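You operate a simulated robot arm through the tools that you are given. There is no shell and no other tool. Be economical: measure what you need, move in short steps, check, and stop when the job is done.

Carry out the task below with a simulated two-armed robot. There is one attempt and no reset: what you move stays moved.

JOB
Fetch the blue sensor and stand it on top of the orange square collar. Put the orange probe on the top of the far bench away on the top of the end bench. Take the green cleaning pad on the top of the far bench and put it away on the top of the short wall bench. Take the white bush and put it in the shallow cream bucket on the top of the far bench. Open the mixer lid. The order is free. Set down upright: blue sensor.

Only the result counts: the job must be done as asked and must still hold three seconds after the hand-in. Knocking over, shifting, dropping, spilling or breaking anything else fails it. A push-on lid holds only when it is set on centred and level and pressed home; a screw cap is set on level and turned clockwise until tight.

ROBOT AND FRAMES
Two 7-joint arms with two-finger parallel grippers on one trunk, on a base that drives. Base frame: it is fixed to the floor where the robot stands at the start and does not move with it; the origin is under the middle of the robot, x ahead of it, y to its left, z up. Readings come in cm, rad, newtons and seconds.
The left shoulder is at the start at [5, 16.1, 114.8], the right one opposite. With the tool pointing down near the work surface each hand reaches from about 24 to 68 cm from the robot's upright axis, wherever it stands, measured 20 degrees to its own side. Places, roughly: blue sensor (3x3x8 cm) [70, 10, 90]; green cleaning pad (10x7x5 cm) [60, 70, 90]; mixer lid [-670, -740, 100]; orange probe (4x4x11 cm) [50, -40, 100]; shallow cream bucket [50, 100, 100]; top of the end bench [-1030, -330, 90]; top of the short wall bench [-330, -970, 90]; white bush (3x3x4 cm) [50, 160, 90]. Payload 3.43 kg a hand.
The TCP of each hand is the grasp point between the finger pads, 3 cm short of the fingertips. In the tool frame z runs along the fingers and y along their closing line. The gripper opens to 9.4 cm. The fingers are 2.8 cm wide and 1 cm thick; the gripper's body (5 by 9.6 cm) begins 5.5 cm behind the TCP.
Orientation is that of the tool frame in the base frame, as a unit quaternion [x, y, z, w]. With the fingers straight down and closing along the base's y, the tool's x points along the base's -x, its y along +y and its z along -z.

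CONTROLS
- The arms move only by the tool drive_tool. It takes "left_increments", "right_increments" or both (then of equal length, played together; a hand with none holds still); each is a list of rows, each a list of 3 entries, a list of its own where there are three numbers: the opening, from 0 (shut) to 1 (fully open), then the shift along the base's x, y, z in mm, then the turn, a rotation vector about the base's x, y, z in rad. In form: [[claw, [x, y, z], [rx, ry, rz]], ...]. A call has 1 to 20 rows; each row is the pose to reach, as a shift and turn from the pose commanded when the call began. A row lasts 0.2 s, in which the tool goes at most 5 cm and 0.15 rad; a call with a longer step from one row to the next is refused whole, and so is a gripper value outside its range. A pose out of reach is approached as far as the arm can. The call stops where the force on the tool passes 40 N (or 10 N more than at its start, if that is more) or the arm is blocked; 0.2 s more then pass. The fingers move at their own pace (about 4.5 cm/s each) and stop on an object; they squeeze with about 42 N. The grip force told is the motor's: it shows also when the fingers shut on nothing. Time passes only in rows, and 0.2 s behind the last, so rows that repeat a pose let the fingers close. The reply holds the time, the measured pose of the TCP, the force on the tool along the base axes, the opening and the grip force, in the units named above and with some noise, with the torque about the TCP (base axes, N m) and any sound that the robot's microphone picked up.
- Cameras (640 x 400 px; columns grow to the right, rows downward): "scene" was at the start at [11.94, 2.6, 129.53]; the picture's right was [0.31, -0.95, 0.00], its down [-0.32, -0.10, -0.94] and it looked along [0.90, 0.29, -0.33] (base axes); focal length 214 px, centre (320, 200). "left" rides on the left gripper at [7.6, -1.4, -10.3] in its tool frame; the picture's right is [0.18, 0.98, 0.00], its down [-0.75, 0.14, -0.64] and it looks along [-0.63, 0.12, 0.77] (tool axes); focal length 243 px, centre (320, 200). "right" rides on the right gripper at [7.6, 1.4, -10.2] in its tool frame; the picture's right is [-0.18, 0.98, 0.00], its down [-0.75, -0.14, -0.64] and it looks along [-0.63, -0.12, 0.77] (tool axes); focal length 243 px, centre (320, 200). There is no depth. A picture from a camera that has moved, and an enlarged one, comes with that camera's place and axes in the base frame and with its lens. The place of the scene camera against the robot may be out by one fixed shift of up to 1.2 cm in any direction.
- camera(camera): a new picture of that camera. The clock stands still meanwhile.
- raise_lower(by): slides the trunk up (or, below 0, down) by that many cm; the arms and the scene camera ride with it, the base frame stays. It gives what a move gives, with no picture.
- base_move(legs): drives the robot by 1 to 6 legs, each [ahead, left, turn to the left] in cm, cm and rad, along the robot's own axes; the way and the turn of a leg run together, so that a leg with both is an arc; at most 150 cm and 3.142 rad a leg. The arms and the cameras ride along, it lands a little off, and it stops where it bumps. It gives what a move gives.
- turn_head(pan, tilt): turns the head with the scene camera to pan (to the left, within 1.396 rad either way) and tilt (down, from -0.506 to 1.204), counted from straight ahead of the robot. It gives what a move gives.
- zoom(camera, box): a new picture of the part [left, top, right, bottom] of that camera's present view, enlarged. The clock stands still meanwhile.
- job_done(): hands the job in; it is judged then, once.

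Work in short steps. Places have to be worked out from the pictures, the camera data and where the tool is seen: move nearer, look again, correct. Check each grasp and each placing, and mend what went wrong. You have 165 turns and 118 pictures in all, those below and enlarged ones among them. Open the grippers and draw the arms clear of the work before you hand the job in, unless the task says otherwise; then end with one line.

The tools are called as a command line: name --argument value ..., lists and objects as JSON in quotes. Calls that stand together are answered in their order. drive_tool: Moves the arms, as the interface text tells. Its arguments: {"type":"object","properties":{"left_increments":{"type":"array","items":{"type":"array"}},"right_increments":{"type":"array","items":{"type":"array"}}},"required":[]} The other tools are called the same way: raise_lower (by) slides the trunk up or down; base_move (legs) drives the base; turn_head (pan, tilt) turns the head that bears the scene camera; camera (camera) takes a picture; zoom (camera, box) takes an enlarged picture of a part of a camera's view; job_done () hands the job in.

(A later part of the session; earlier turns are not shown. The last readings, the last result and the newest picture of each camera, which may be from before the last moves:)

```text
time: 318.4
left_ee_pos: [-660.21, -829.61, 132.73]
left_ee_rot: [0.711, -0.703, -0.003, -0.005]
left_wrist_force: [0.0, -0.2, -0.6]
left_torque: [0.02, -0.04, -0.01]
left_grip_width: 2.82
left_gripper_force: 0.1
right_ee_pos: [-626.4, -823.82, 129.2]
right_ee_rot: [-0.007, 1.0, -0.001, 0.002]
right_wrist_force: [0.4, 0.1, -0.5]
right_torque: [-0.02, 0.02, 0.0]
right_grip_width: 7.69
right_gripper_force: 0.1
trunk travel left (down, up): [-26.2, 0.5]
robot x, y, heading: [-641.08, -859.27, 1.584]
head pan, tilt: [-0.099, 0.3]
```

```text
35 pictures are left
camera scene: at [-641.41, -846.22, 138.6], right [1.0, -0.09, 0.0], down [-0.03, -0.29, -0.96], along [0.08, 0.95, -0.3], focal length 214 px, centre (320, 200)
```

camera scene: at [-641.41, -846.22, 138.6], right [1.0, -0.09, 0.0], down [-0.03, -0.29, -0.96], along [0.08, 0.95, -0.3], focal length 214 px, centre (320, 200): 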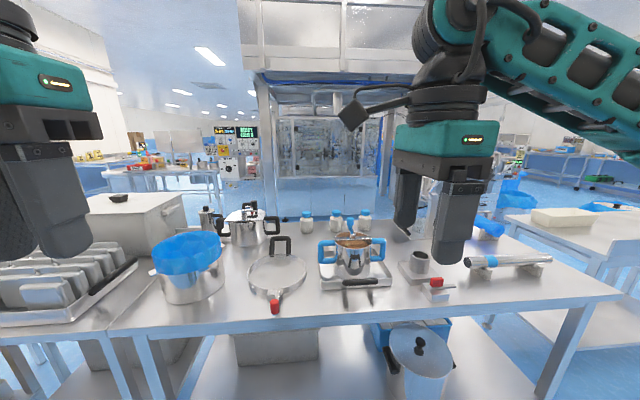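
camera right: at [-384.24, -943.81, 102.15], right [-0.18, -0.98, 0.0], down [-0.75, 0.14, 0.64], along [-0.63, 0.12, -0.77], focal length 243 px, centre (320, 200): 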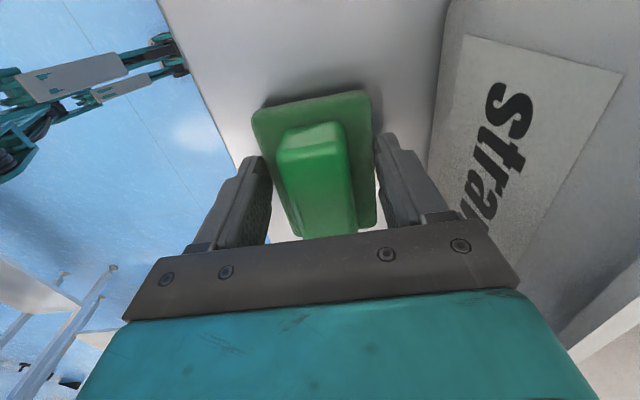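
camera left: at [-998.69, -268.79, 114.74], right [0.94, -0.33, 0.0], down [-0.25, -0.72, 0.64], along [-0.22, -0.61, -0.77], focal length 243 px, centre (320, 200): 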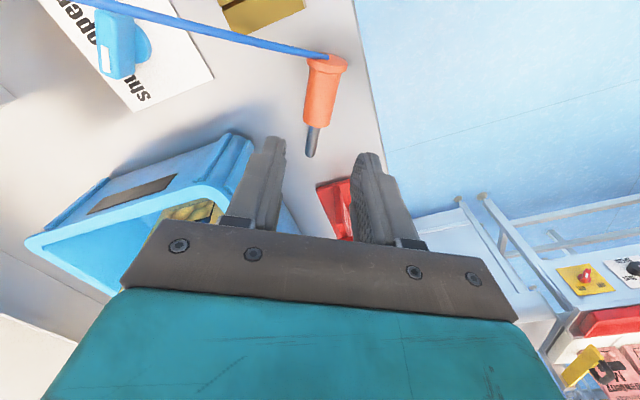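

I must reach it from the other side. Drive around the east end of the benches (x≈−268), then north to y≈−665, and look west.

base_move --legs '[[0, -125, 0], [0, -125, 0], [0, -120, 0], [100, 0, 0], [100, 0, 0]]'

turn_head --pan 1.2 --tilt 0.2

camera --camera "scene"

```text
time: 346.0
left_ee_pos: [-290.72, -624.09, 132.63]
left_ee_rot: [0.708, -0.706, -0.003, -0.006]
left_wrist_force: [-0.9, 0.9, -0.3]
left_torque: [-0.03, 0.02, 0.0]
left_grip_width: 2.83
left_gripper_force: 0.0
right_ee_pos: [-256.91, -618.67, 129.17]
right_ee_rot: [-0.002, 1.0, 0.0, 0.001]
right_wrist_force: [-0.6, 0.7, 0.5]
right_torque: [0.01, -0.01, 0.01]
right_grip_width: 7.73
right_gripper_force: 0.0
trunk travel left (down, up): [-26.2, 0.5]
robot x, y, heading: [-272.21, -653.49, 1.577]
head pan, tilt: [-0.099, 0.3]
```

```text
time: 347.4
left_ee_pos: [-290.67, -624.11, 132.62]
left_ee_rot: [0.708, -0.706, -0.003, -0.006]
left_wrist_force: [0.3, -0.2, 0.7]
left_torque: [0.02, 0.04, 0.0]
left_grip_width: 2.83
left_gripper_force: 0.1
right_ee_pos: [-256.87, -618.66, 129.25]
right_ee_rot: [-0.001, 1.0, -0.001, 0.0]
right_wrist_force: [-0.1, 0.1, 0.3]
right_torque: [-0.04, -0.02, -0.02]
right_grip_width: 7.71
right_gripper_force: 0.1
trunk travel left (down, up): [-26.2, 0.5]
robot x, y, heading: [-272.08, -653.95, 1.569]
head pan, tilt: [1.201, 0.201]
```

```text
34 pictures are left
camera scene: at [-281.68, -646.72, 139.53], right [0.36, 0.93, 0.0], down [0.19, -0.07, -0.98], along [-0.91, 0.35, -0.2], focal length 214 px, centre (320, 200)
```

scene: 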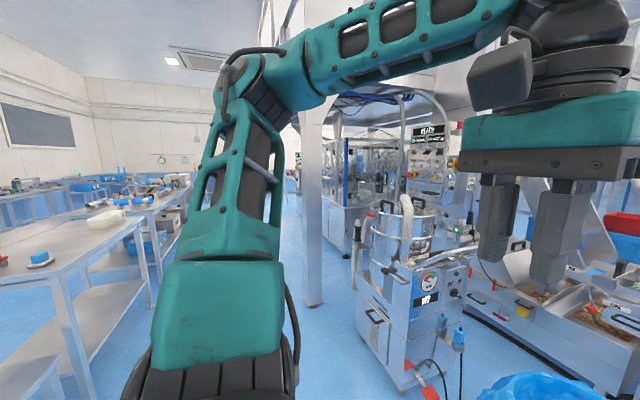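

A ~130 cm corridor lies behind the benches (back edge y≈−731, pillar ≈(−458,−595)). I turn west and drive to x≈−590.

base_move --legs '[[0, 0, 1.57], [110, 10, 0], [110, 0, 0], [95, 0, 0]]'

turn_head --pan 0.7 --tilt 0.4

camera --camera "scene"

```text
time: 366.7
left_ee_pos: [-615.04, -687.04, 132.67]
left_ee_rot: [1.0, 0.008, -0.007, -0.001]
left_wrist_force: [0.1, 0.1, -0.5]
left_torque: [-0.03, -0.02, -0.01]
left_grip_width: 2.83
left_gripper_force: 0.0
right_ee_pos: [-620.82, -653.31, 129.31]
right_ee_rot: [0.713, -0.702, -0.001, -0.001]
right_wrist_force: [-0.1, 0.5, 0.3]
right_torque: [0.01, -0.01, 0.02]
right_grip_width: 7.7
right_gripper_force: 0.0
trunk travel left (down, up): [-26.2, 0.5]
robot x, y, heading: [-585.72, -668.0, -3.124]
head pan, tilt: [1.201, 0.201]
```

```text
time: 367.6
left_ee_pos: [-615.05, -687.19, 132.62]
left_ee_rot: [1.0, 0.008, -0.007, -0.001]
left_wrist_force: [0.4, -1.1, 0.9]
left_torque: [-0.01, 0.01, -0.01]
left_grip_width: 2.84
left_gripper_force: 0.1
right_ee_pos: [-620.88, -653.44, 129.16]
right_ee_rot: [0.712, -0.702, -0.001, 0.0]
right_wrist_force: [-0.1, -0.6, -0.6]
right_torque: [0.0, 0.03, -0.01]
right_grip_width: 7.68
right_gripper_force: 0.0
trunk travel left (down, up): [-26.2, 0.5]
robot x, y, heading: [-585.38, -667.97, -3.132]
head pan, tilt: [0.7, 0.4]
```

```text
33 pictures are left
camera scene: at [-597.45, -674.49, 137.68], right [-0.66, 0.76, 0.0], down [0.29, 0.26, -0.92], along [-0.7, -0.6, -0.39], focal length 214 px, centre (320, 200)
```

scene: 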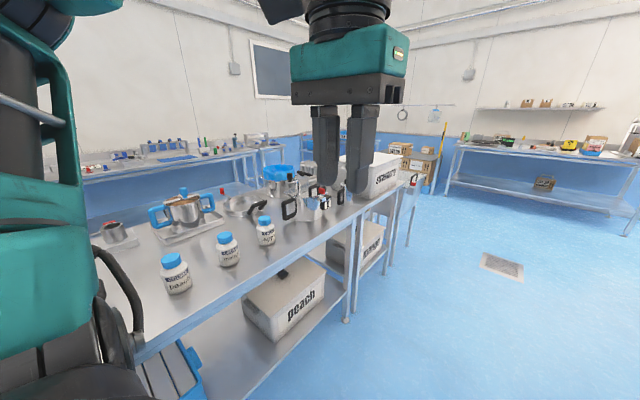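

Now to x≈−655 and turn to face the mixer from behind the bench.

base_move --legs '[[72, 0, 0], [0, 0, 1.56]]'

turn_head --pan -0.1 --tilt 0.55

camera --camera "scene"

```text
time: 375.3
left_ee_pos: [-638.23, -698.6, 132.68]
left_ee_rot: [0.711, 0.703, -0.005, 0.003]
left_wrist_force: [1.0, 0.5, -0.7]
left_torque: [0.03, 0.01, -0.01]
left_grip_width: 2.83
left_gripper_force: 0.0
right_ee_pos: [-672.24, -703.48, 129.28]
right_ee_rot: [1.0, -0.007, -0.001, 0.0]
right_wrist_force: [-0.8, 0.2, 0.6]
right_torque: [0.02, 0.01, -0.01]
right_grip_width: 7.71
right_gripper_force: 0.1
trunk travel left (down, up): [-26.2, 0.5]
robot x, y, heading: [-656.25, -668.7, -1.588]
head pan, tilt: [0.7, 0.4]
```

```text
time: 376.4
left_ee_pos: [-638.2, -698.55, 132.65]
left_ee_rot: [0.711, 0.703, -0.005, 0.003]
left_wrist_force: [0.3, 0.7, 0.4]
left_torque: [-0.05, -0.04, -0.03]
left_grip_width: 2.81
left_gripper_force: 0.1
right_ee_pos: [-672.19, -703.56, 129.2]
right_ee_rot: [1.0, -0.007, -0.001, 0.001]
right_wrist_force: [1.0, 0.3, 0.1]
right_torque: [-0.01, 0.0, -0.02]
right_grip_width: 7.7
right_gripper_force: 0.0
trunk travel left (down, up): [-26.2, 0.5]
robot x, y, heading: [-656.44, -668.56, -1.589]
head pan, tilt: [-0.099, 0.55]
```

```text
32 pictures are left
camera scene: at [-658.5, -681.79, 136.3], right [-0.99, 0.11, 0.0], down [0.06, 0.52, -0.85], along [-0.1, -0.85, -0.52], focal length 214 px, centre (320, 200)
```

scene: 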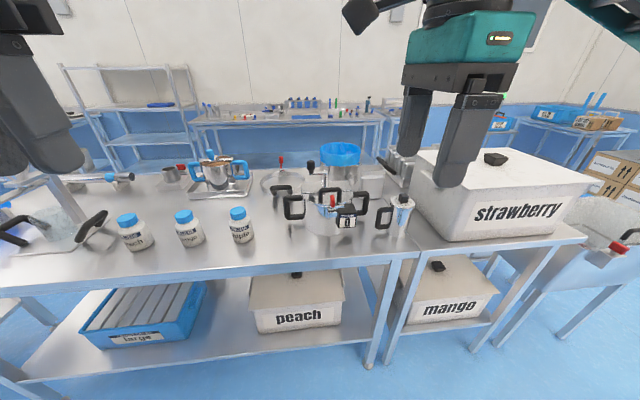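

zoom --camera "scene" --box '[265, 145, 405, 250]'

```text
3.81 times, centred on (335, 198) of scene
camera zoom: at [-658.5, -681.79, 136.3], right [-0.99, 0.11, 0.0], down [0.06, 0.52, -0.85], along [-0.1, -0.85, -0.52], focal length 817 px, centre (263, 210)
```

zoom: 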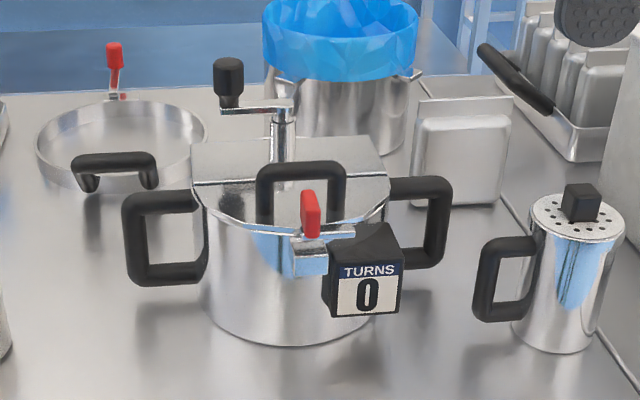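

The mixer has a hinged front half-lid with a black arch handle and a red latch at the rim, plus a turn counter. I move closer and look with the right wrist camera.

base_move --legs '[[22, 2, 0.018]]'

camera --camera "right"

zoom --camera "scene" --box '[270, 150, 430, 270]'

```text
time: 378.1
left_ee_pos: [-635.96, -720.39, 132.63]
left_ee_rot: [0.707, 0.708, -0.006, 0.002]
left_wrist_force: [-0.7, -0.1, 0.1]
left_torque: [0.04, 0.04, -0.01]
left_grip_width: 2.84
left_gripper_force: 0.0
right_ee_pos: [-669.98, -725.77, 129.26]
right_ee_rot: [1.0, 0.001, -0.001, 0.001]
right_wrist_force: [0.2, 0.5, 0.4]
right_torque: [0.01, 0.0, 0.02]
right_grip_width: 7.7
right_gripper_force: 0.1
trunk travel left (down, up): [-26.2, 0.5]
robot x, y, heading: [-654.48, -690.35, -1.57]
head pan, tilt: [-0.099, 0.55]
```

```text
30 pictures are left
camera right: at [-662.31, -727.16, 139.33], right [-0.18, -0.98, 0.0], down [-0.75, 0.14, 0.64], along [-0.63, 0.12, -0.77], focal length 243 px, centre (320, 200)
```

right: 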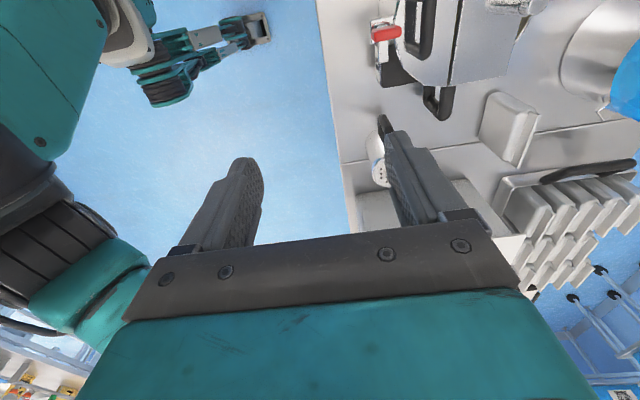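

```text
3.33 times, centred on (350, 210) of scene
camera zoom: at [-656.49, -703.86, 136.29], right [-1.0, 0.1, 0.0], down [0.05, 0.52, -0.85], along [-0.08, -0.85, -0.52], focal length 715 px, centre (220, 167)
```

zoom: 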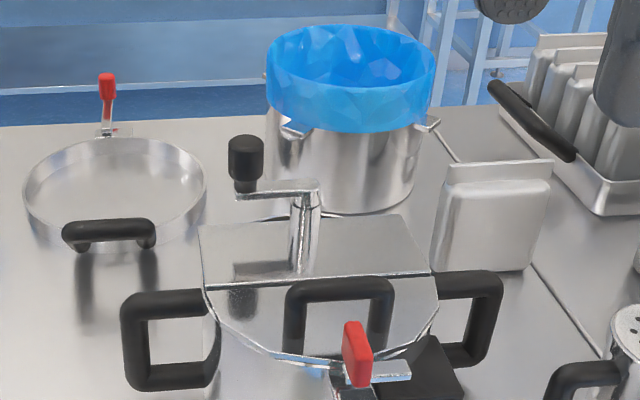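

I turn the right hand 90° so its camera faces the mixer, then look closely.

drive_tool --right_increments '[[0.8, [0, 0, 0], [0, 0, 0.14]], [0.8, [0, 5, 0], [0, 0, 0.28]], [0.8, [0, 10, 0], [0, 0, 0.42]], [0.8, [0, 15, 0], [0, 0, 0.56]], [0.8, [0, 20, -5], [0, 0, 0.7]], [0.8, [0, 25, -10], [0, 0, 0.84]], [0.8, [0, 30, -15], [0, 0, 0.98]], [0.8, [0, 35, -20], [0, 0, 1.12]], [0.8, [0, 40, -25], [0, 0, 1.26]], [0.8, [0, 40, -30], [0, 0, 1.4]], [0.8, [0, 40, -35], [0, 0, 1.5]], [0.8, [0, 40, -40], [0, 0, 1.57]]]'

zoom --camera "right" --box '[200, 0, 480, 175]'

```text
time: 380.7
left_ee_pos: [-635.97, -720.31, 132.73]
left_ee_rot: [0.706, 0.709, -0.006, 0.003]
left_wrist_force: [0.7, 0.1, -0.2]
left_torque: [-0.01, -0.03, 0.03]
left_grip_width: 2.8
left_gripper_force: 0.0
right_ee_pos: [-670.04, -721.72, 125.37]
right_ee_rot: [0.707, 0.708, -0.001, 0.001]
right_wrist_force: [0.2, 0.2, -0.2]
right_torque: [0.02, 0.0, 0.02]
right_grip_width: 7.55
right_gripper_force: 0.0
trunk travel left (down, up): [-26.2, 0.5]
robot x, y, heading: [-654.98, -690.66, -1.571]
head pan, tilt: [-0.099, 0.55]
```

```text
2.29 times, centred on (340, 88) of right
camera zoom: at [-668.6, -714.04, 135.43], right [0.98, -0.18, 0.0], down [-0.14, -0.75, 0.64], along [-0.12, -0.63, -0.77], focal length 555 px, centre (274, 457)
```

zoom: 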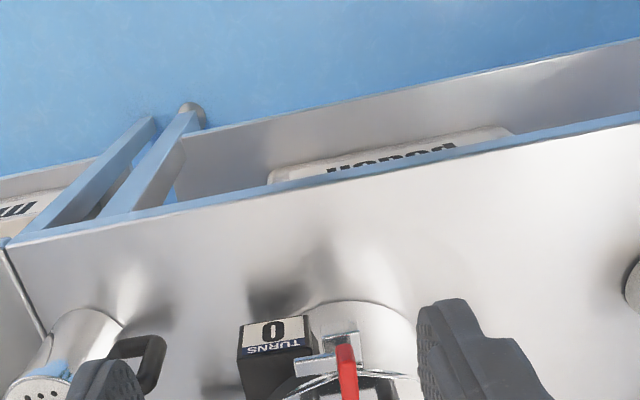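

zoom --camera "right" --box '[260, 120, 420, 250]'

```text
3.08 times, centred on (340, 185) of right
camera zoom: at [-668.6, -714.04, 135.43], right [0.98, -0.18, 0.0], down [-0.14, -0.75, 0.64], along [-0.12, -0.63, -0.77], focal length 746 px, centre (258, 246)
```

zoom: 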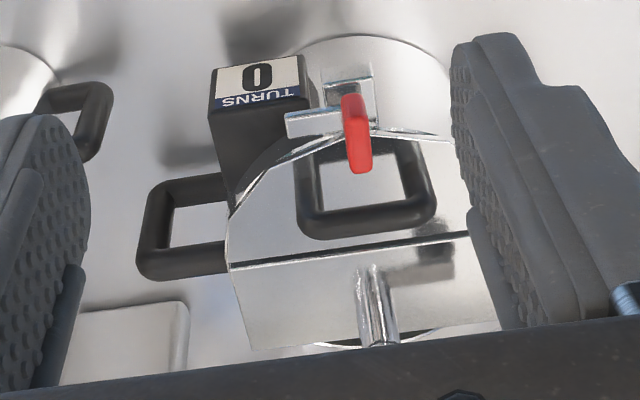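

The latch reads as an upright red paddle at ≈(−667.4,−735.5, z 99–103.5) with its hinge tangential; the lid's arch handle is just behind it. I bring the right hand above the paddle with a narrow opening and look.

drive_tool --right_increments '[[0.26, [6, -30, -20], [0, 0, 0]], [0.26, [12, -60, -50], [0, 0, 0]], [0.26, [18, -90, -80], [0, 0, 0]], [0.26, [24, -115, -110], [0, 0, 0]], [0.26, [26, -126, -135], [0, 0, 0]], [0.26, [26, -126, -135], [0, 0, 0]]]'

zoom --camera "right" --box '[220, 80, 420, 240]'

```text
time: 382.1
left_ee_pos: [-635.91, -720.25, 132.79]
left_ee_rot: [0.706, 0.708, -0.006, 0.004]
left_wrist_force: [0.6, -0.6, -0.3]
left_torque: [-0.02, -0.02, 0.0]
left_grip_width: 2.82
left_gripper_force: 0.1
right_ee_pos: [-667.19, -734.23, 111.66]
right_ee_rot: [0.707, 0.707, -0.001, 0.0]
right_wrist_force: [0.2, -0.7, 0.0]
right_torque: [0.02, 0.0, -0.01]
right_grip_width: 2.45
right_gripper_force: 0.1
trunk travel left (down, up): [-26.2, 0.5]
robot x, y, heading: [-654.99, -690.28, -1.57]
head pan, tilt: [-0.099, 0.55]
```

```text
2.50 times, centred on (320, 160) of right
camera zoom: at [-665.9, -726.66, 121.79], right [0.98, -0.18, 0.0], down [-0.14, -0.75, 0.64], along [-0.12, -0.63, -0.77], focal length 606 px, centre (320, 300)
```

zoom: 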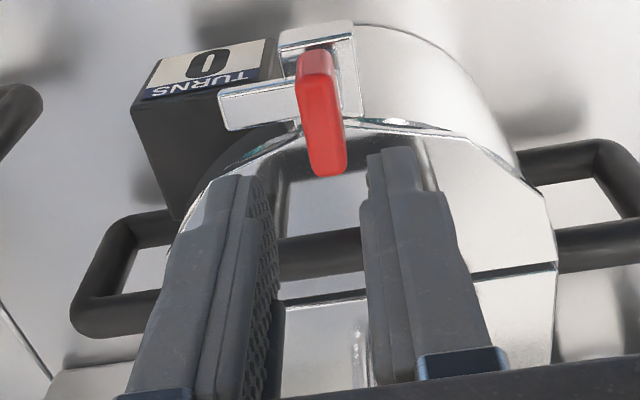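

Paddle top ≈(−667.4,−736, 103.5); handle bar at y≈−738.5. I lower so the finger tips straddle the paddle's upper part, then close on it.

drive_tool --right_increments '[[0.25, [-2, -8, -20], [0, 0, 0]], [0.25, [-2, -11, -45], [0, 0, 0]], [0.25, [-2, -11, -68], [0, 0, 0]], [0.25, [-2, -11, -68], [0, 0, 0]], [0, [-2, -11, -68], [0, 0, 0]], [0, [-2, -11, -68], [0, 0, 0]], [0, [-2, -11, -68], [0, 0, 0]]]'

zoom --camera "right" --box '[220, 80, 420, 240]'

```text
time: 383.7
left_ee_pos: [-636.07, -720.2, 132.73]
left_ee_rot: [0.707, 0.707, -0.007, 0.004]
left_wrist_force: [-0.1, -0.2, -0.5]
left_torque: [0.0, 0.02, 0.01]
left_grip_width: 2.82
left_gripper_force: 0.1
right_ee_pos: [-667.3, -735.2, 104.92]
right_ee_rot: [0.706, 0.708, -0.001, 0.001]
right_wrist_force: [3.3, 1.5, 0.5]
right_torque: [-0.19, -0.08, 0.21]
right_grip_width: 1.19
right_gripper_force: 41.9
trunk travel left (down, up): [-26.2, 0.5]
robot x, y, heading: [-654.98, -690.63, -1.567]
head pan, tilt: [-0.099, 0.55]
```

```text
2.50 times, centred on (320, 160) of right
camera zoom: at [-666.03, -727.65, 115.05], right [0.98, -0.18, 0.0], down [-0.14, -0.75, 0.64], along [-0.12, -0.63, -0.77], focal length 606 px, centre (320, 300)
```

zoom: 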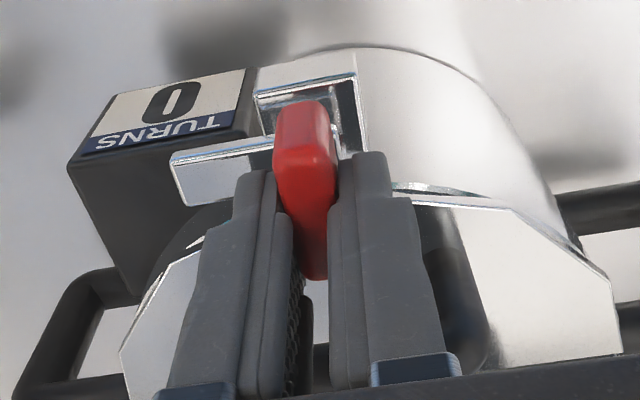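

Paddle gripped (1.19 cm). I try pulling it gently outward (+y) in small steps and read the force.

drive_tool --right_increments '[[0, [0, 4, 0], [0, 0, 0]], [0, [0, 8, 0], [0, 0, 0]], [0, [0, 12, -1], [0, 0, 0]]]'

zoom --camera "right" --box '[220, 80, 420, 240]'

```text
time: 384.5
left_ee_pos: [-635.96, -720.35, 132.59]
left_ee_rot: [0.706, 0.708, -0.006, 0.004]
left_wrist_force: [0.0, -0.1, -1.0]
left_torque: [0.0, -0.05, 0.05]
left_grip_width: 2.83
left_gripper_force: 0.1
right_ee_pos: [-667.64, -734.26, 105.0]
right_ee_rot: [0.708, 0.706, -0.002, 0.002]
right_wrist_force: [0.3, -6.4, 6.8]
right_torque: [-0.39, 0.13, 0.0]
right_grip_width: 1.16
right_gripper_force: 42.3
trunk travel left (down, up): [-26.2, 0.5]
robot x, y, heading: [-654.96, -690.84, -1.571]
head pan, tilt: [-0.099, 0.55]
```

```text
2.50 times, centred on (320, 160) of right
camera zoom: at [-666.16, -726.56, 115.01], right [0.98, -0.19, 0.0], down [-0.14, -0.75, 0.65], along [-0.12, -0.63, -0.76], focal length 606 px, centre (320, 300)
```

zoom: 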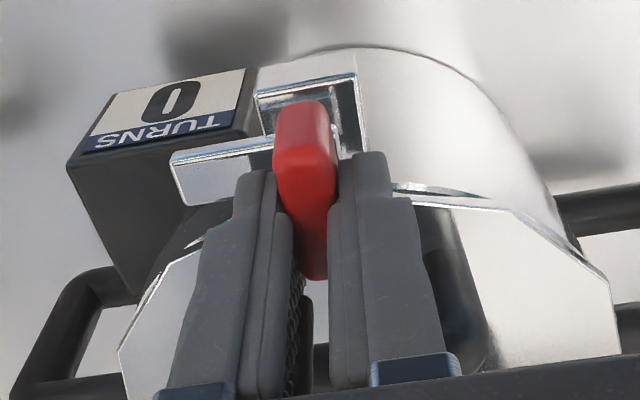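

The whole pot slid ~1 cm with the paddle (friction ~6 N), so the latch has a stiff detent. I push the pot back to where it was, then press down on the paddle (more friction on the bench) while pulling outward.

drive_tool --right_increments '[[0, [0, -5, 0], [0, 0, 0]], [0, [0, -11, 0], [0, 0, 0]], [0, [0, -11, 0], [0, 0, 0]]]'

drive_tool --right_increments '[[0, [0, 0, -4], [0, 0, 0]], [0, [0, 0, -8], [0, 0, 0]], [0, [0, 3, -9], [0, 0, 0]], [0, [0, 6, -10], [0, 0, 0]], [0, [0, 9, -12], [0, 0, 0]]]'

zoom --camera "right" --box '[220, 80, 420, 240]'

```text
time: 385.3
left_ee_pos: [-635.99, -720.15, 132.62]
left_ee_rot: [0.706, 0.708, -0.005, 0.004]
left_wrist_force: [-0.8, 0.4, 0.5]
left_torque: [0.0, -0.02, -0.03]
left_grip_width: 2.83
left_gripper_force: 0.0
right_ee_pos: [-667.45, -735.06, 104.96]
right_ee_rot: [0.706, 0.708, 0.0, 0.002]
right_wrist_force: [2.5, 6.5, 12.4]
right_torque: [0.96, 0.03, -0.01]
right_grip_width: 1.12
right_gripper_force: 41.7
trunk travel left (down, up): [-26.2, 0.5]
robot x, y, heading: [-654.84, -690.79, -1.574]
head pan, tilt: [-0.099, 0.55]
```

```text
time: 385.9
left_ee_pos: [-636.06, -720.19, 132.72]
left_ee_rot: [0.706, 0.708, -0.006, 0.003]
left_wrist_force: [0.4, -0.5, 0.5]
left_torque: [0.02, -0.02, 0.0]
left_grip_width: 2.83
left_gripper_force: 0.0
right_ee_pos: [-667.44, -735.18, 104.97]
right_ee_rot: [0.707, 0.707, -0.002, 0.006]
right_wrist_force: [0.4, 6.8, 16.4]
right_torque: [0.92, 0.34, 0.0]
right_grip_width: 1.18
right_gripper_force: 41.6
trunk travel left (down, up): [-26.2, 0.5]
robot x, y, heading: [-655.0, -690.57, -1.576]
head pan, tilt: [-0.099, 0.55]
stopped in row 2 (right hand): the force on the tool passed its limit (the readings are from after the stop); the commanded pose is now the measured one
```

```text
2.50 times, centred on (320, 160) of right
camera zoom: at [-666.14, -727.45, 114.94], right [0.98, -0.18, 0.01], down [-0.14, -0.75, 0.65], along [-0.11, -0.64, -0.76], focal length 606 px, centre (320, 300)
```

zoom: 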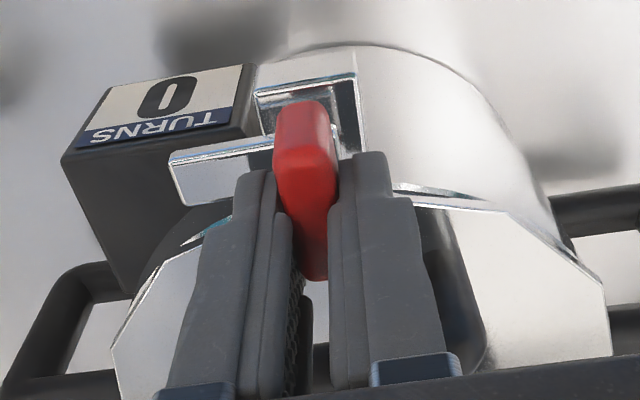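

Pot is back in place. The press was too strong; I repeat with ~4 mm of press and a stepwise outward pull.

drive_tool --right_increments '[[0, [0, 0, -2], [0, 0, 0]], [0, [0, 2, -4], [0, 0, 0]], [0, [0, 5, -4], [0, 0, 0]], [0, [0, 8, -4], [0, 0, 0]], [0, [0, 11, -5], [0, 0, 0]], [0, [0, 14, -6], [0, 0, 0]]]'

zoom --camera "right" --box '[220, 80, 420, 240]'

```text
time: 386.5
left_ee_pos: [-636.1, -720.23, 132.82]
left_ee_rot: [0.707, 0.707, -0.007, 0.004]
left_wrist_force: [0.0, -0.2, -0.5]
left_torque: [0.03, 0.04, 0.01]
left_grip_width: 2.81
left_gripper_force: 0.0
right_ee_pos: [-667.47, -735.24, 104.81]
right_ee_rot: [0.707, 0.707, -0.003, 0.01]
right_wrist_force: [-0.4, 6.9, 18.4]
right_torque: [1.62, 0.38, -0.03]
right_grip_width: 1.17
right_gripper_force: 42.2
trunk travel left (down, up): [-26.2, 0.5]
robot x, y, heading: [-654.81, -690.45, -1.57]
head pan, tilt: [-0.099, 0.55]
stopped in row 3 (right hand): the force on the tool passed its limit (the readings are from after the stop); the commanded pose is now the measured one
```

```text
2.50 times, centred on (320, 160) of right
camera zoom: at [-666.14, -727.35, 114.88], right [0.98, -0.18, 0.01], down [-0.15, -0.74, 0.65], along [-0.11, -0.65, -0.76], focal length 606 px, centre (320, 300)
```

zoom: 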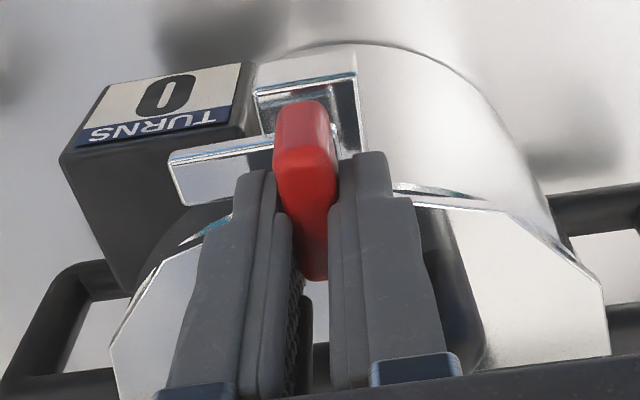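

Straight pull does not free it. The lever stands in a frame with a gap on its +x side, so it may slide/tilt along x; I relieve the load and try a gentle +x push.

drive_tool --right_increments '[[0, [0, 0, 3], [0, 0, 0]], [0, [3, 0, 3], [0, 0, 0]], [0, [6, 0, 3], [0, 0, 0]], [0, [9, 0, 3], [0, 0, 0]]]'

zoom --camera "right" --box '[220, 80, 420, 240]'

```text
time: 387.5
left_ee_pos: [-636.07, -720.36, 132.75]
left_ee_rot: [0.707, 0.707, -0.005, 0.003]
left_wrist_force: [0.0, 0.2, 0.1]
left_torque: [-0.03, 0.04, -0.02]
left_grip_width: 2.83
left_gripper_force: 0.1
right_ee_pos: [-666.6, -735.36, 104.95]
right_ee_rot: [0.708, 0.706, -0.004, 0.009]
right_wrist_force: [-3.1, -0.3, 1.5]
right_torque: [0.44, 0.42, -0.02]
right_grip_width: 1.16
right_gripper_force: 42.2
trunk travel left (down, up): [-26.2, 0.5]
robot x, y, heading: [-654.88, -690.26, -1.57]
head pan, tilt: [-0.099, 0.55]
```

```text
2.50 times, centred on (320, 160) of right
camera zoom: at [-665.31, -727.61, 114.88], right [0.98, -0.19, 0.01], down [-0.15, -0.74, 0.66], along [-0.11, -0.65, -0.76], focal length 606 px, centre (320, 300)
```

zoom: 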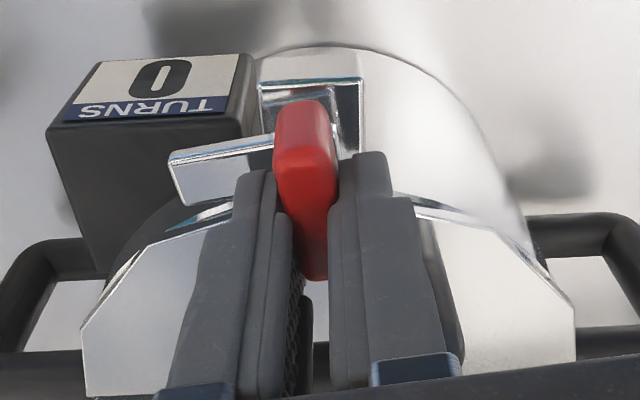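

Useful: the red tab and bar kept still in my grip while the pot yawed under them — so the latch swivels about its vertical axis. I undo the x shift, then turn the tab clockwise (swinging the bar outward, away from the lid).

drive_tool --right_increments '[[0, [-4, 0, 0], [0, 0, 0]], [0, [-8, 0, 0], [0, 0, 0]], [0, [-8, 0, 0], [0, 0, 0]], [0, [-8, 0, 0], [0, 0, -0.12]], [0, [-8, 0, 0], [0, 0, -0.24]], [0, [-8, 0, 0], [0, 0, -0.36]], [0, [-8, 0, 0], [0, 0, -0.48]]]'

zoom --camera "right" --box '[220, 80, 420, 240]'

```text
time: 389.1
left_ee_pos: [-636.01, -720.36, 132.58]
left_ee_rot: [0.706, 0.708, -0.005, 0.003]
left_wrist_force: [0.3, 0.2, -0.6]
left_torque: [0.02, 0.04, -0.02]
left_grip_width: 2.82
left_gripper_force: 0.1
right_ee_pos: [-667.35, -735.39, 104.98]
right_ee_rot: [0.855, 0.518, -0.006, 0.007]
right_wrist_force: [-0.8, -3.4, -0.8]
right_torque: [0.1, 0.15, 0.31]
right_grip_width: 1.19
right_gripper_force: 41.9
trunk travel left (down, up): [-26.2, 0.5]
robot x, y, heading: [-654.82, -690.85, -1.567]
head pan, tilt: [-0.099, 0.55]
```

```text
2.50 times, centred on (320, 160) of right
camera zoom: at [-662.58, -729.08, 114.89], right [0.79, -0.62, 0.01], down [-0.47, -0.59, 0.66], along [-0.4, -0.52, -0.76], focal length 606 px, centre (320, 300)
```

zoom: 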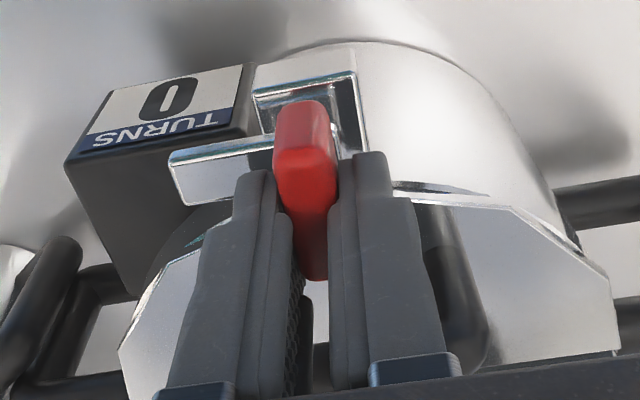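

The pot itself turned with the hand (so clockwise is the latch's stop). I reverse that turn right away and check whether the pot follows or the latch swivels.

drive_tool --right_increments '[[0, [0, 0, 0], [0, 0, 0.08]], [0, [0, 0, 0], [0, 0, 0.16]], [0, [0, 0, 0], [0, 0, 0.24]], [0, [0, 0, 0], [0, 0, 0.32]], [0, [0, 0, 0], [0, 0, 0.4]], [0, [0, 0, 0], [0, 0, 0.48]]]'

zoom --camera "scene" --box '[250, 140, 450, 290]'

```text
time: 390.5
left_ee_pos: [-636.1, -720.3, 132.76]
left_ee_rot: [0.707, 0.707, -0.006, 0.003]
left_wrist_force: [-0.2, -0.2, 0.2]
left_torque: [-0.03, -0.01, 0.0]
left_grip_width: 2.81
left_gripper_force: 0.1
right_ee_pos: [-667.43, -735.28, 104.86]
right_ee_rot: [0.707, 0.707, -0.003, 0.009]
right_wrist_force: [0.9, 1.6, -0.7]
right_torque: [0.42, 0.18, -0.02]
right_grip_width: 1.18
right_gripper_force: 41.7
trunk travel left (down, up): [-26.2, 0.5]
robot x, y, heading: [-654.7, -690.65, -1.569]
head pan, tilt: [-0.099, 0.55]
```

```text
2.67 times, centred on (350, 215) of scene
camera zoom: at [-656.48, -703.78, 136.3], right [-1.0, 0.1, 0.0], down [0.05, 0.52, -0.85], along [-0.08, -0.85, -0.52], focal length 572 px, centre (240, 160)
```

zoom: 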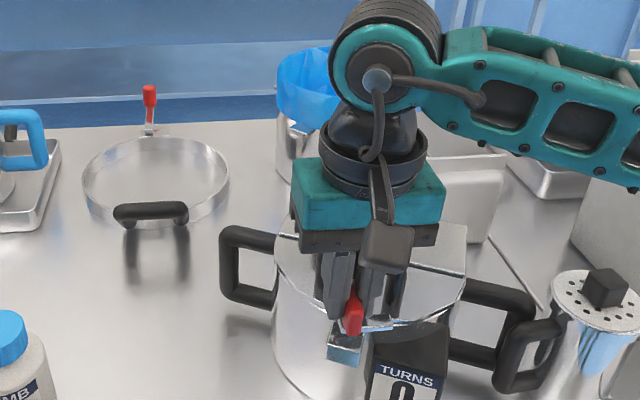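

The latch itself now swivels counter-clockwise relative to the pot. I continue turning it counter-clockwise.

drive_tool --right_increments '[[0, [0, 0, 0], [0, 0, 0.1]], [0, [0, 0, 0], [0, 0, 0.2]], [0, [0, 0, 0], [0, 0, 0.3]], [0, [0, 0, 0], [0, 0, 0.4]], [0, [0, 0, 0], [0, 0, 0.5]], [0, [0, 0, 0], [0, 0, 0.6]]]'

zoom --camera "right" --box '[220, 80, 420, 240]'

```text
time: 391.9
left_ee_pos: [-635.95, -720.2, 132.78]
left_ee_rot: [0.707, 0.708, -0.006, 0.004]
left_wrist_force: [-0.1, 0.0, 0.2]
left_torque: [0.0, -0.01, 0.0]
left_grip_width: 2.84
left_gripper_force: 0.0
right_ee_pos: [-667.4, -735.26, 105.15]
right_ee_rot: [0.466, 0.885, -0.001, 0.01]
right_wrist_force: [1.9, 2.4, 0.6]
right_torque: [0.05, 0.19, 0.0]
right_grip_width: 1.14
right_gripper_force: 42.2
trunk travel left (down, up): [-26.2, 0.5]
robot x, y, heading: [-654.99, -690.58, -1.572]
head pan, tilt: [-0.099, 0.55]
```

```text
2.50 times, centred on (320, 160) of right
camera zoom: at [-670.71, -728.1, 114.98], right [0.91, 0.4, 0.01], down [0.3, -0.69, 0.65], along [0.27, -0.6, -0.76], focal length 606 px, centre (320, 300)
```

zoom: 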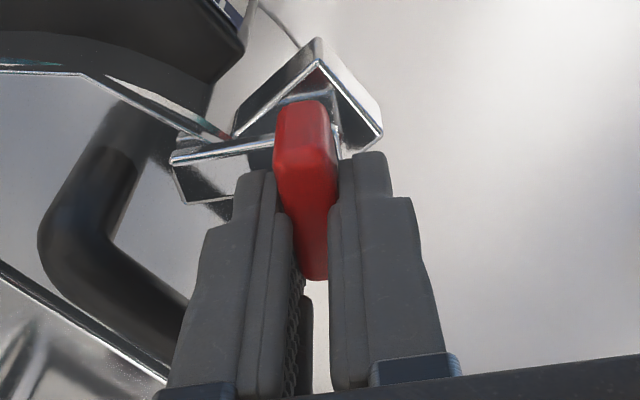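

The bar is now swinging over the lid — that is the locking direction; it was unlatched at first. I turn it back clockwise to its stop, release and rise.

drive_tool --right_increments '[[0, [0, 0, 0], [0, 0, -0.13]], [0, [0, 0, 0], [0, 0, -0.26]], [0, [0, 0, 0], [0, 0, -0.39]], [0, [0, 0, 0], [0, 0, -0.52]], [0, [0, 0, 0], [0, 0, -0.65]], [0, [0, 0, 0], [0, 0, -0.78]], [0, [0, 0, 0], [0, 0, -0.91]], [0, [0, 0, 0], [0, 0, -1.04]], [0.3, [0, 0, 0], [0, 0, -1.04]], [0.3, [0, 0, 0], [0, 0, -1.04]], [0.3, [0, 0, 40], [0, 0, -1.04]], [0.4, [0, 5, 80], [0, 0, -1.04]]]'

camera --camera "right"

```text
time: 394.5
left_ee_pos: [-636.04, -720.25, 132.72]
left_ee_rot: [0.707, 0.707, -0.006, 0.003]
left_wrist_force: [-1.1, 0.0, -0.7]
left_torque: [0.0, 0.02, -0.01]
left_grip_width: 2.83
left_gripper_force: 0.1
right_ee_pos: [-667.28, -734.76, 113.02]
right_ee_rot: [0.844, 0.535, -0.006, 0.008]
right_wrist_force: [-0.4, 0.0, 0.0]
right_torque: [-0.03, 0.0, 0.0]
right_grip_width: 3.77
right_gripper_force: 0.1
trunk travel left (down, up): [-26.2, 0.5]
robot x, y, heading: [-654.77, -690.41, -1.565]
head pan, tilt: [-0.099, 0.55]
```

```text
17 pictures are left
camera right: at [-662.75, -728.29, 123.07], right [0.81, -0.59, 0.01], down [-0.45, -0.61, 0.65], along [-0.38, -0.53, -0.76], focal length 243 px, centre (320, 200)
```

right: 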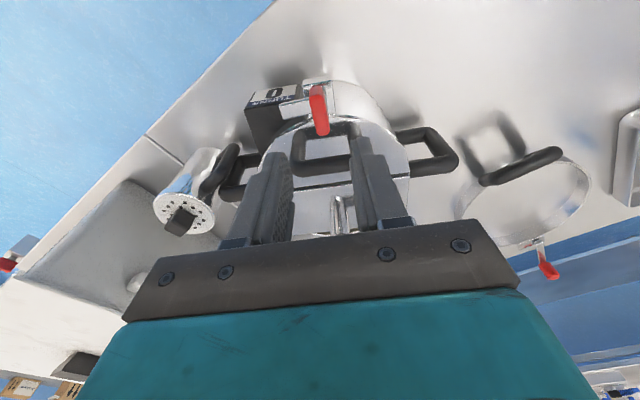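

Latch is back off the lid. Now the lid's arch handle (centre ≈(−668.9,−738.1), ~7.6 cm wide): I open fully, centre over it with the same yaw as the pot, and look.

drive_tool --right_increments '[[1, [0, 0, 10], [0, 0, 0]], [1, [0, 0, 10], [0, 0, 0]], [1, [0, 0, 10], [0, 0, 0]], [1, [-8, -17, 10], [0, 0, 0]], [1, [-16, -34, 0], [0, 0, 0]], [1, [-16, -34, -10], [0, 0, 0]]]'

zoom --camera "right" --box '[200, 80, 440, 240]'

```text
time: 395.9
left_ee_pos: [-636.08, -720.2, 132.71]
left_ee_rot: [0.707, 0.707, -0.007, 0.004]
left_wrist_force: [0.0, -0.7, 0.1]
left_torque: [0.0, 0.04, 0.0]
left_grip_width: 2.82
left_gripper_force: 0.1
right_ee_pos: [-669.23, -738.1, 111.89]
right_ee_rot: [0.845, 0.535, -0.006, 0.008]
right_wrist_force: [0.6, 0.2, -0.3]
right_torque: [0.01, -0.01, 0.0]
right_grip_width: 9.42
right_gripper_force: 0.1
trunk travel left (down, up): [-26.2, 0.5]
robot x, y, heading: [-655.02, -690.64, -1.567]
head pan, tilt: [-0.099, 0.55]
```

```text
2.50 times, centred on (320, 160) of right
camera zoom: at [-664.64, -731.72, 121.94], right [0.81, -0.59, 0.01], down [-0.45, -0.61, 0.65], along [-0.38, -0.54, -0.76], focal length 606 px, centre (320, 300)
```

zoom: 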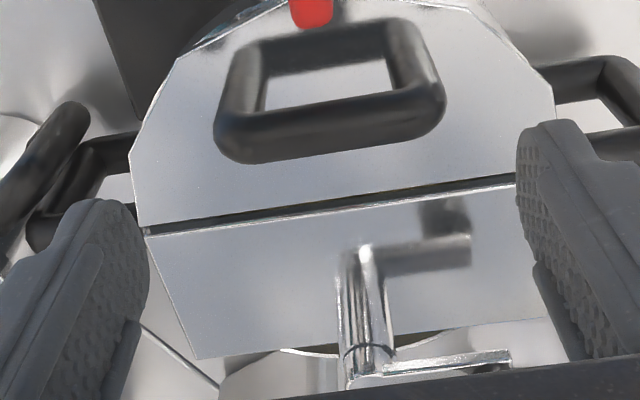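

Centred on the arch handle. Descend to z≈103.8 and close on its two sides.

drive_tool --right_increments '[[1, [3, -4, -30], [0, 0, 0]], [1, [3, -4, -60], [0, 0, 0]], [1, [3, -4, -81], [0, 0, 0]], [0, [3, -4, -81], [0, 0, 0]], [0, [3, -4, -81], [0, 0, 0]], [0, [3, -4, -81], [0, 0, 0]], [0, [3, -4, -81], [0, 0, 0]]]'

```text
time: 397.5
left_ee_pos: [-636.15, -720.32, 132.69]
left_ee_rot: [0.706, 0.708, -0.006, 0.004]
left_wrist_force: [-0.4, -0.5, -0.3]
left_torque: [0.02, -0.01, 0.01]
left_grip_width: 2.8
left_gripper_force: 0.0
right_ee_pos: [-669.08, -738.62, 103.79]
right_ee_rot: [0.845, 0.535, -0.006, 0.009]
right_wrist_force: [-2.9, 0.5, 0.6]
right_torque: [0.3, 0.42, -0.12]
right_grip_width: 7.56
right_gripper_force: 41.8
trunk travel left (down, up): [-26.2, 0.5]
robot x, y, heading: [-654.77, -690.29, -1.568]
head pan, tilt: [-0.099, 0.55]
```

Handle held (7.56 cm). First I turn the pot back to its original yaw and place.

drive_tool --right_increments '[[0, [3, 1, 0], [0, 0, 0.07]], [0, [6, 2, 0], [0, 0, 0.14]], [0, [9, 3, 0], [0, 0, 0.21]], [0, [11, 3, 0], [0, 0, 0.28]], [0, [13, 4, 0], [0, 0, 0.35]], [0, [15, 4, 0], [0, 0, 0.42]], [0, [16, 4, 0], [0, 0, 0.46]]]'

zoom --camera "scene" --box '[250, 140, 450, 290]'

```text
time: 399.1
left_ee_pos: [-636.01, -720.33, 132.57]
left_ee_rot: [0.706, 0.708, -0.006, 0.003]
left_wrist_force: [-0.4, -0.1, 0.4]
left_torque: [0.01, 0.0, 0.0]
left_grip_width: 2.8
left_gripper_force: 0.0
right_ee_pos: [-667.02, -738.32, 103.79]
right_ee_rot: [0.7, 0.714, -0.002, 0.01]
right_wrist_force: [-0.1, 1.0, -0.2]
right_torque: [0.34, 0.33, -0.13]
right_grip_width: 7.55
right_gripper_force: 41.9
trunk travel left (down, up): [-26.2, 0.5]
robot x, y, heading: [-654.5, -690.42, -1.568]
head pan, tilt: [-0.099, 0.55]
```

```text
2.67 times, centred on (350, 215) of scene
camera zoom: at [-656.53, -703.83, 136.29], right [-1.0, 0.1, 0.0], down [0.05, 0.52, -0.85], along [-0.08, -0.85, -0.52], focal length 572 px, centre (240, 160)
```

zoom: 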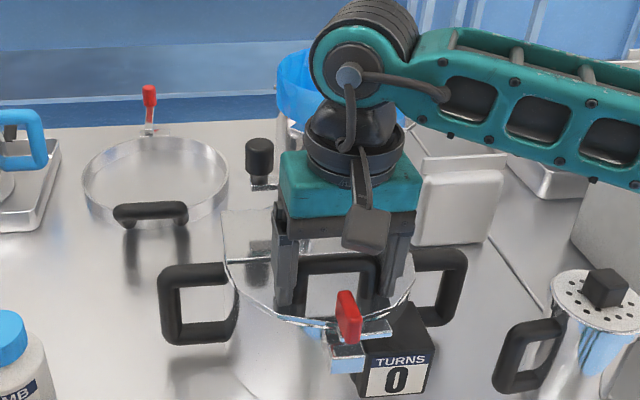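

Pot is back in its original pose, latch bar off the lid. Now I raise the handle along the hinge arc, first ~20°.

drive_tool --right_increments '[[0, [0, -3, 5], [0, 0, 0]], [0, [0, -7, 9], [0, 0, 0]], [0, [0, -11, 14], [0, 0, 0]], [0, [0, -15, 18], [0, 0, 0]]]'

zoom --camera "scene" --box '[270, 170, 420, 290]'

```text
time: 400.1
left_ee_pos: [-636.09, -720.45, 132.8]
left_ee_rot: [0.706, 0.708, -0.005, 0.004]
left_wrist_force: [-0.6, -0.4, -0.1]
left_torque: [-0.01, -0.02, 0.0]
left_grip_width: 2.83
left_gripper_force: 0.1
right_ee_pos: [-667.25, -739.79, 105.63]
right_ee_rot: [0.7, 0.714, -0.003, 0.009]
right_wrist_force: [0.3, 0.3, -10.3]
right_torque: [0.47, -0.09, 0.04]
right_grip_width: 7.55
right_gripper_force: 41.2
trunk travel left (down, up): [-26.2, 0.5]
robot x, y, heading: [-654.65, -690.29, -1.573]
head pan, tilt: [-0.099, 0.55]
```

```text
3.33 times, centred on (345, 230) of scene
camera zoom: at [-656.53, -703.88, 136.29], right [-1.0, 0.1, 0.0], down [0.05, 0.52, -0.85], along [-0.08, -0.85, -0.52], focal length 715 px, centre (237, 100)
```

zoom: 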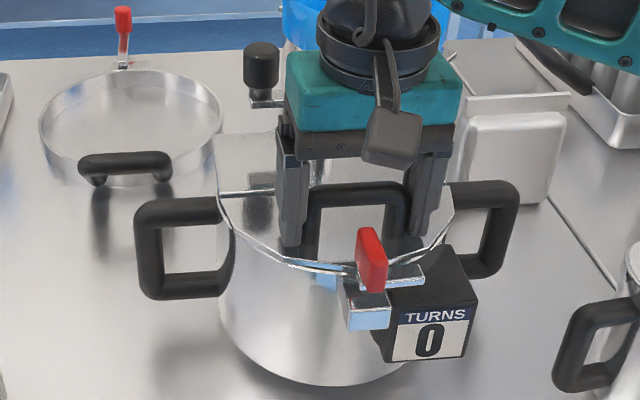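

The firm grip just lifted the whole pot (10 N) because the handle can't pivot in the pads. I set it back down and instead tilt the hand together with the lid about the hinge.

drive_tool --right_increments '[[0, [0, 8, -9], [0, 0, 0]], [0, [0, 15, -18], [0, 0, 0]], [0, [0, 11.4, -12.5], [0.1, 0, 0]], [0, [0, 7.2, -7.3], [0.2, 0, 0]], [0, [0, 2.6, -2.6], [0.3, 0, 0]], [0, [0, -2.4, 1.6], [0.4, 0, 0]], [0, [0, -2.4, 1.6], [0.4, 0, 0]]]'

zoom --camera "scene" --box '[270, 170, 420, 290]'

```text
time: 401.7
left_ee_pos: [-636.02, -720.54, 132.63]
left_ee_rot: [0.706, 0.708, -0.006, 0.003]
left_wrist_force: [0.6, 0.2, 1.3]
left_torque: [0.02, 0.02, 0.02]
left_grip_width: 2.8
left_gripper_force: 0.1
right_ee_pos: [-667.12, -740.03, 105.78]
right_ee_rot: [0.688, 0.7, 0.139, -0.13]
right_wrist_force: [-0.2, 0.8, -10.7]
right_torque: [0.29, -0.15, -0.03]
right_grip_width: 7.56
right_gripper_force: 41.5
trunk travel left (down, up): [-26.2, 0.5]
robot x, y, heading: [-654.78, -690.39, -1.57]
head pan, tilt: [-0.099, 0.55]
```

```text
3.33 times, centred on (345, 230) of scene
camera zoom: at [-656.55, -703.86, 136.29], right [-1.0, 0.1, 0.0], down [0.05, 0.52, -0.85], along [-0.08, -0.85, -0.52], focal length 715 px, centre (237, 100)
```

zoom: 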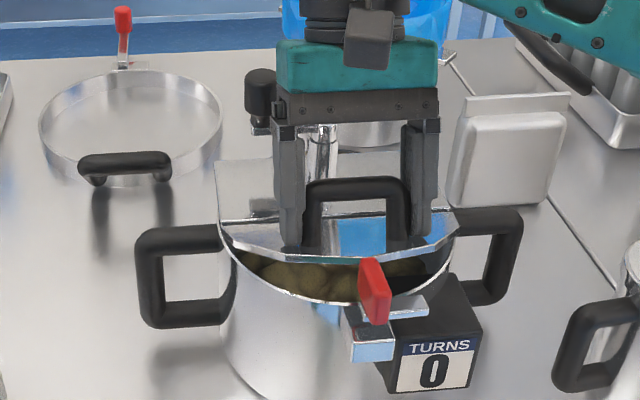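

The lid is opening and the pot stays in place. Continue the arc to about 0.8 rad, a little lower.

drive_tool --right_increments '[[0, [0, -3, -1], [0.05, 0, 0]], [0, [0, -5.4, 0.7], [0.1, 0, 0]], [0, [0, -11.3, 3], [0.2, 0, 0]], [0, [0, -17.3, 5], [0.3, 0, 0]], [0, [0, -23.6, 7], [0.4, 0, 0]]]'

zoom --camera "scene" --box '[270, 170, 420, 290]'

```text
time: 402.9
left_ee_pos: [-636.01, -720.16, 132.85]
left_ee_rot: [0.707, 0.708, -0.006, 0.003]
left_wrist_force: [0.7, 1.1, 0.8]
left_torque: [-0.03, 0.0, 0.0]
left_grip_width: 2.81
left_gripper_force: 0.0
right_ee_pos: [-667.2, -739.9, 106.44]
right_ee_rot: [0.648, 0.662, 0.275, -0.258]
right_wrist_force: [4.1, -0.9, 5.1]
right_torque: [-0.14, -1.22, 0.01]
right_grip_width: 7.58
right_gripper_force: 42.4
right hand out of reach, approached as far as the arm can: row 4, 5
trunk travel left (down, up): [-26.2, 0.5]
robot x, y, heading: [-654.48, -690.65, -1.571]
head pan, tilt: [-0.099, 0.55]
```

```text
3.33 times, centred on (345, 230) of scene
camera zoom: at [-656.46, -703.71, 136.32], right [-1.0, 0.1, 0.0], down [0.05, 0.52, -0.85], along [-0.08, -0.85, -0.52], focal length 715 px, centre (237, 100)
```

zoom: 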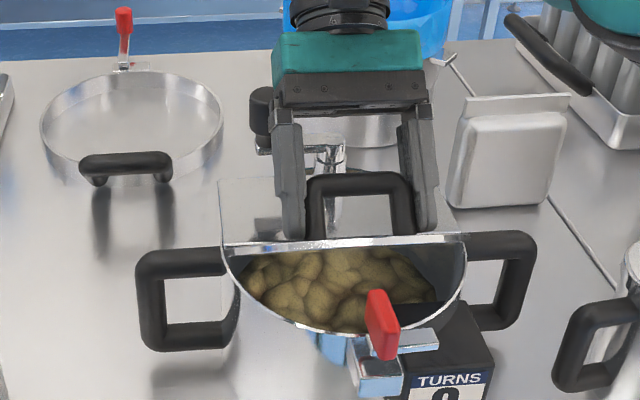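

Lid is ~45° open; the arm hit its reach and dragged the pot ~1.5 cm toward me. I move the base 2 cm ahead, which also pushes the pot back.

base_move --legs '[[2.2, 0, 0]]'

drive_tool --right_increments '[[0, [0, -4, 1], [0.1, 0, 0]], [0, [0, -11, 2], [0.2, 0, 0]], [0, [0, -17, 2], [0.3, 0, 0]], [0, [0, -24, 2], [0.4, 0, 0]]]'

zoom --camera "scene" --box '[270, 160, 430, 290]'

```text
time: 403.7
left_ee_pos: [-636.06, -722.48, 132.75]
left_ee_rot: [0.707, 0.707, -0.006, 0.004]
left_wrist_force: [0.4, -0.5, 0.3]
left_torque: [0.0, -0.03, -0.02]
left_grip_width: 2.81
left_gripper_force: 0.0
right_ee_pos: [-667.43, -742.13, 106.4]
right_ee_rot: [0.651, 0.659, 0.273, -0.261]
right_wrist_force: [-1.0, -5.9, 16.7]
right_torque: [-0.54, -0.36, -0.46]
right_grip_width: 7.55
right_gripper_force: 41.9
trunk travel left (down, up): [-26.2, 0.5]
robot x, y, heading: [-654.7, -692.85, -1.572]
head pan, tilt: [-0.099, 0.55]
```

```text
time: 404.3
left_ee_pos: [-636.07, -722.36, 132.8]
left_ee_rot: [0.707, 0.707, -0.006, 0.004]
left_wrist_force: [0.5, -0.1, -0.3]
left_torque: [0.04, 0.01, -0.01]
left_grip_width: 2.81
left_gripper_force: 0.0
right_ee_pos: [-667.62, -738.59, 106.56]
right_ee_rot: [0.627, 0.638, 0.327, -0.303]
right_wrist_force: [-2.7, 7.1, 12.0]
right_torque: [-0.32, -0.31, -0.18]
right_grip_width: 7.57
right_gripper_force: 42.0
right hand out of reach, approached as far as the arm can: row 1, 2
trunk travel left (down, up): [-26.2, 0.5]
robot x, y, heading: [-654.62, -692.47, -1.569]
head pan, tilt: [-0.099, 0.55]
stopped in row 2 (right hand): the force on the tool passed its limit (the readings are from after the stop); the commanded pose is now the measured one
```

```text
3.08 times, centred on (350, 225) of scene
camera zoom: at [-656.51, -705.87, 136.29], right [-1.0, 0.1, 0.0], down [0.05, 0.52, -0.85], along [-0.08, -0.85, -0.52], focal length 660 px, centre (228, 123)
```

zoom: 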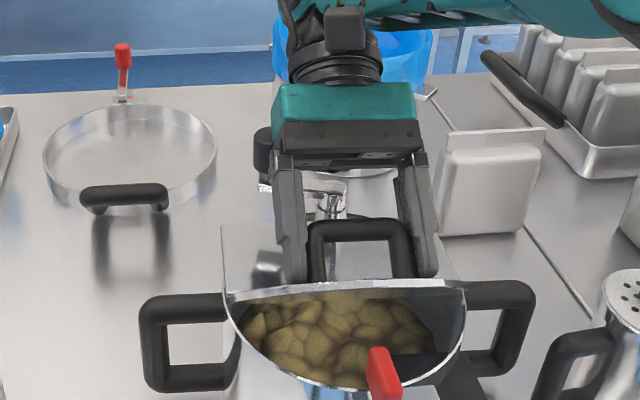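

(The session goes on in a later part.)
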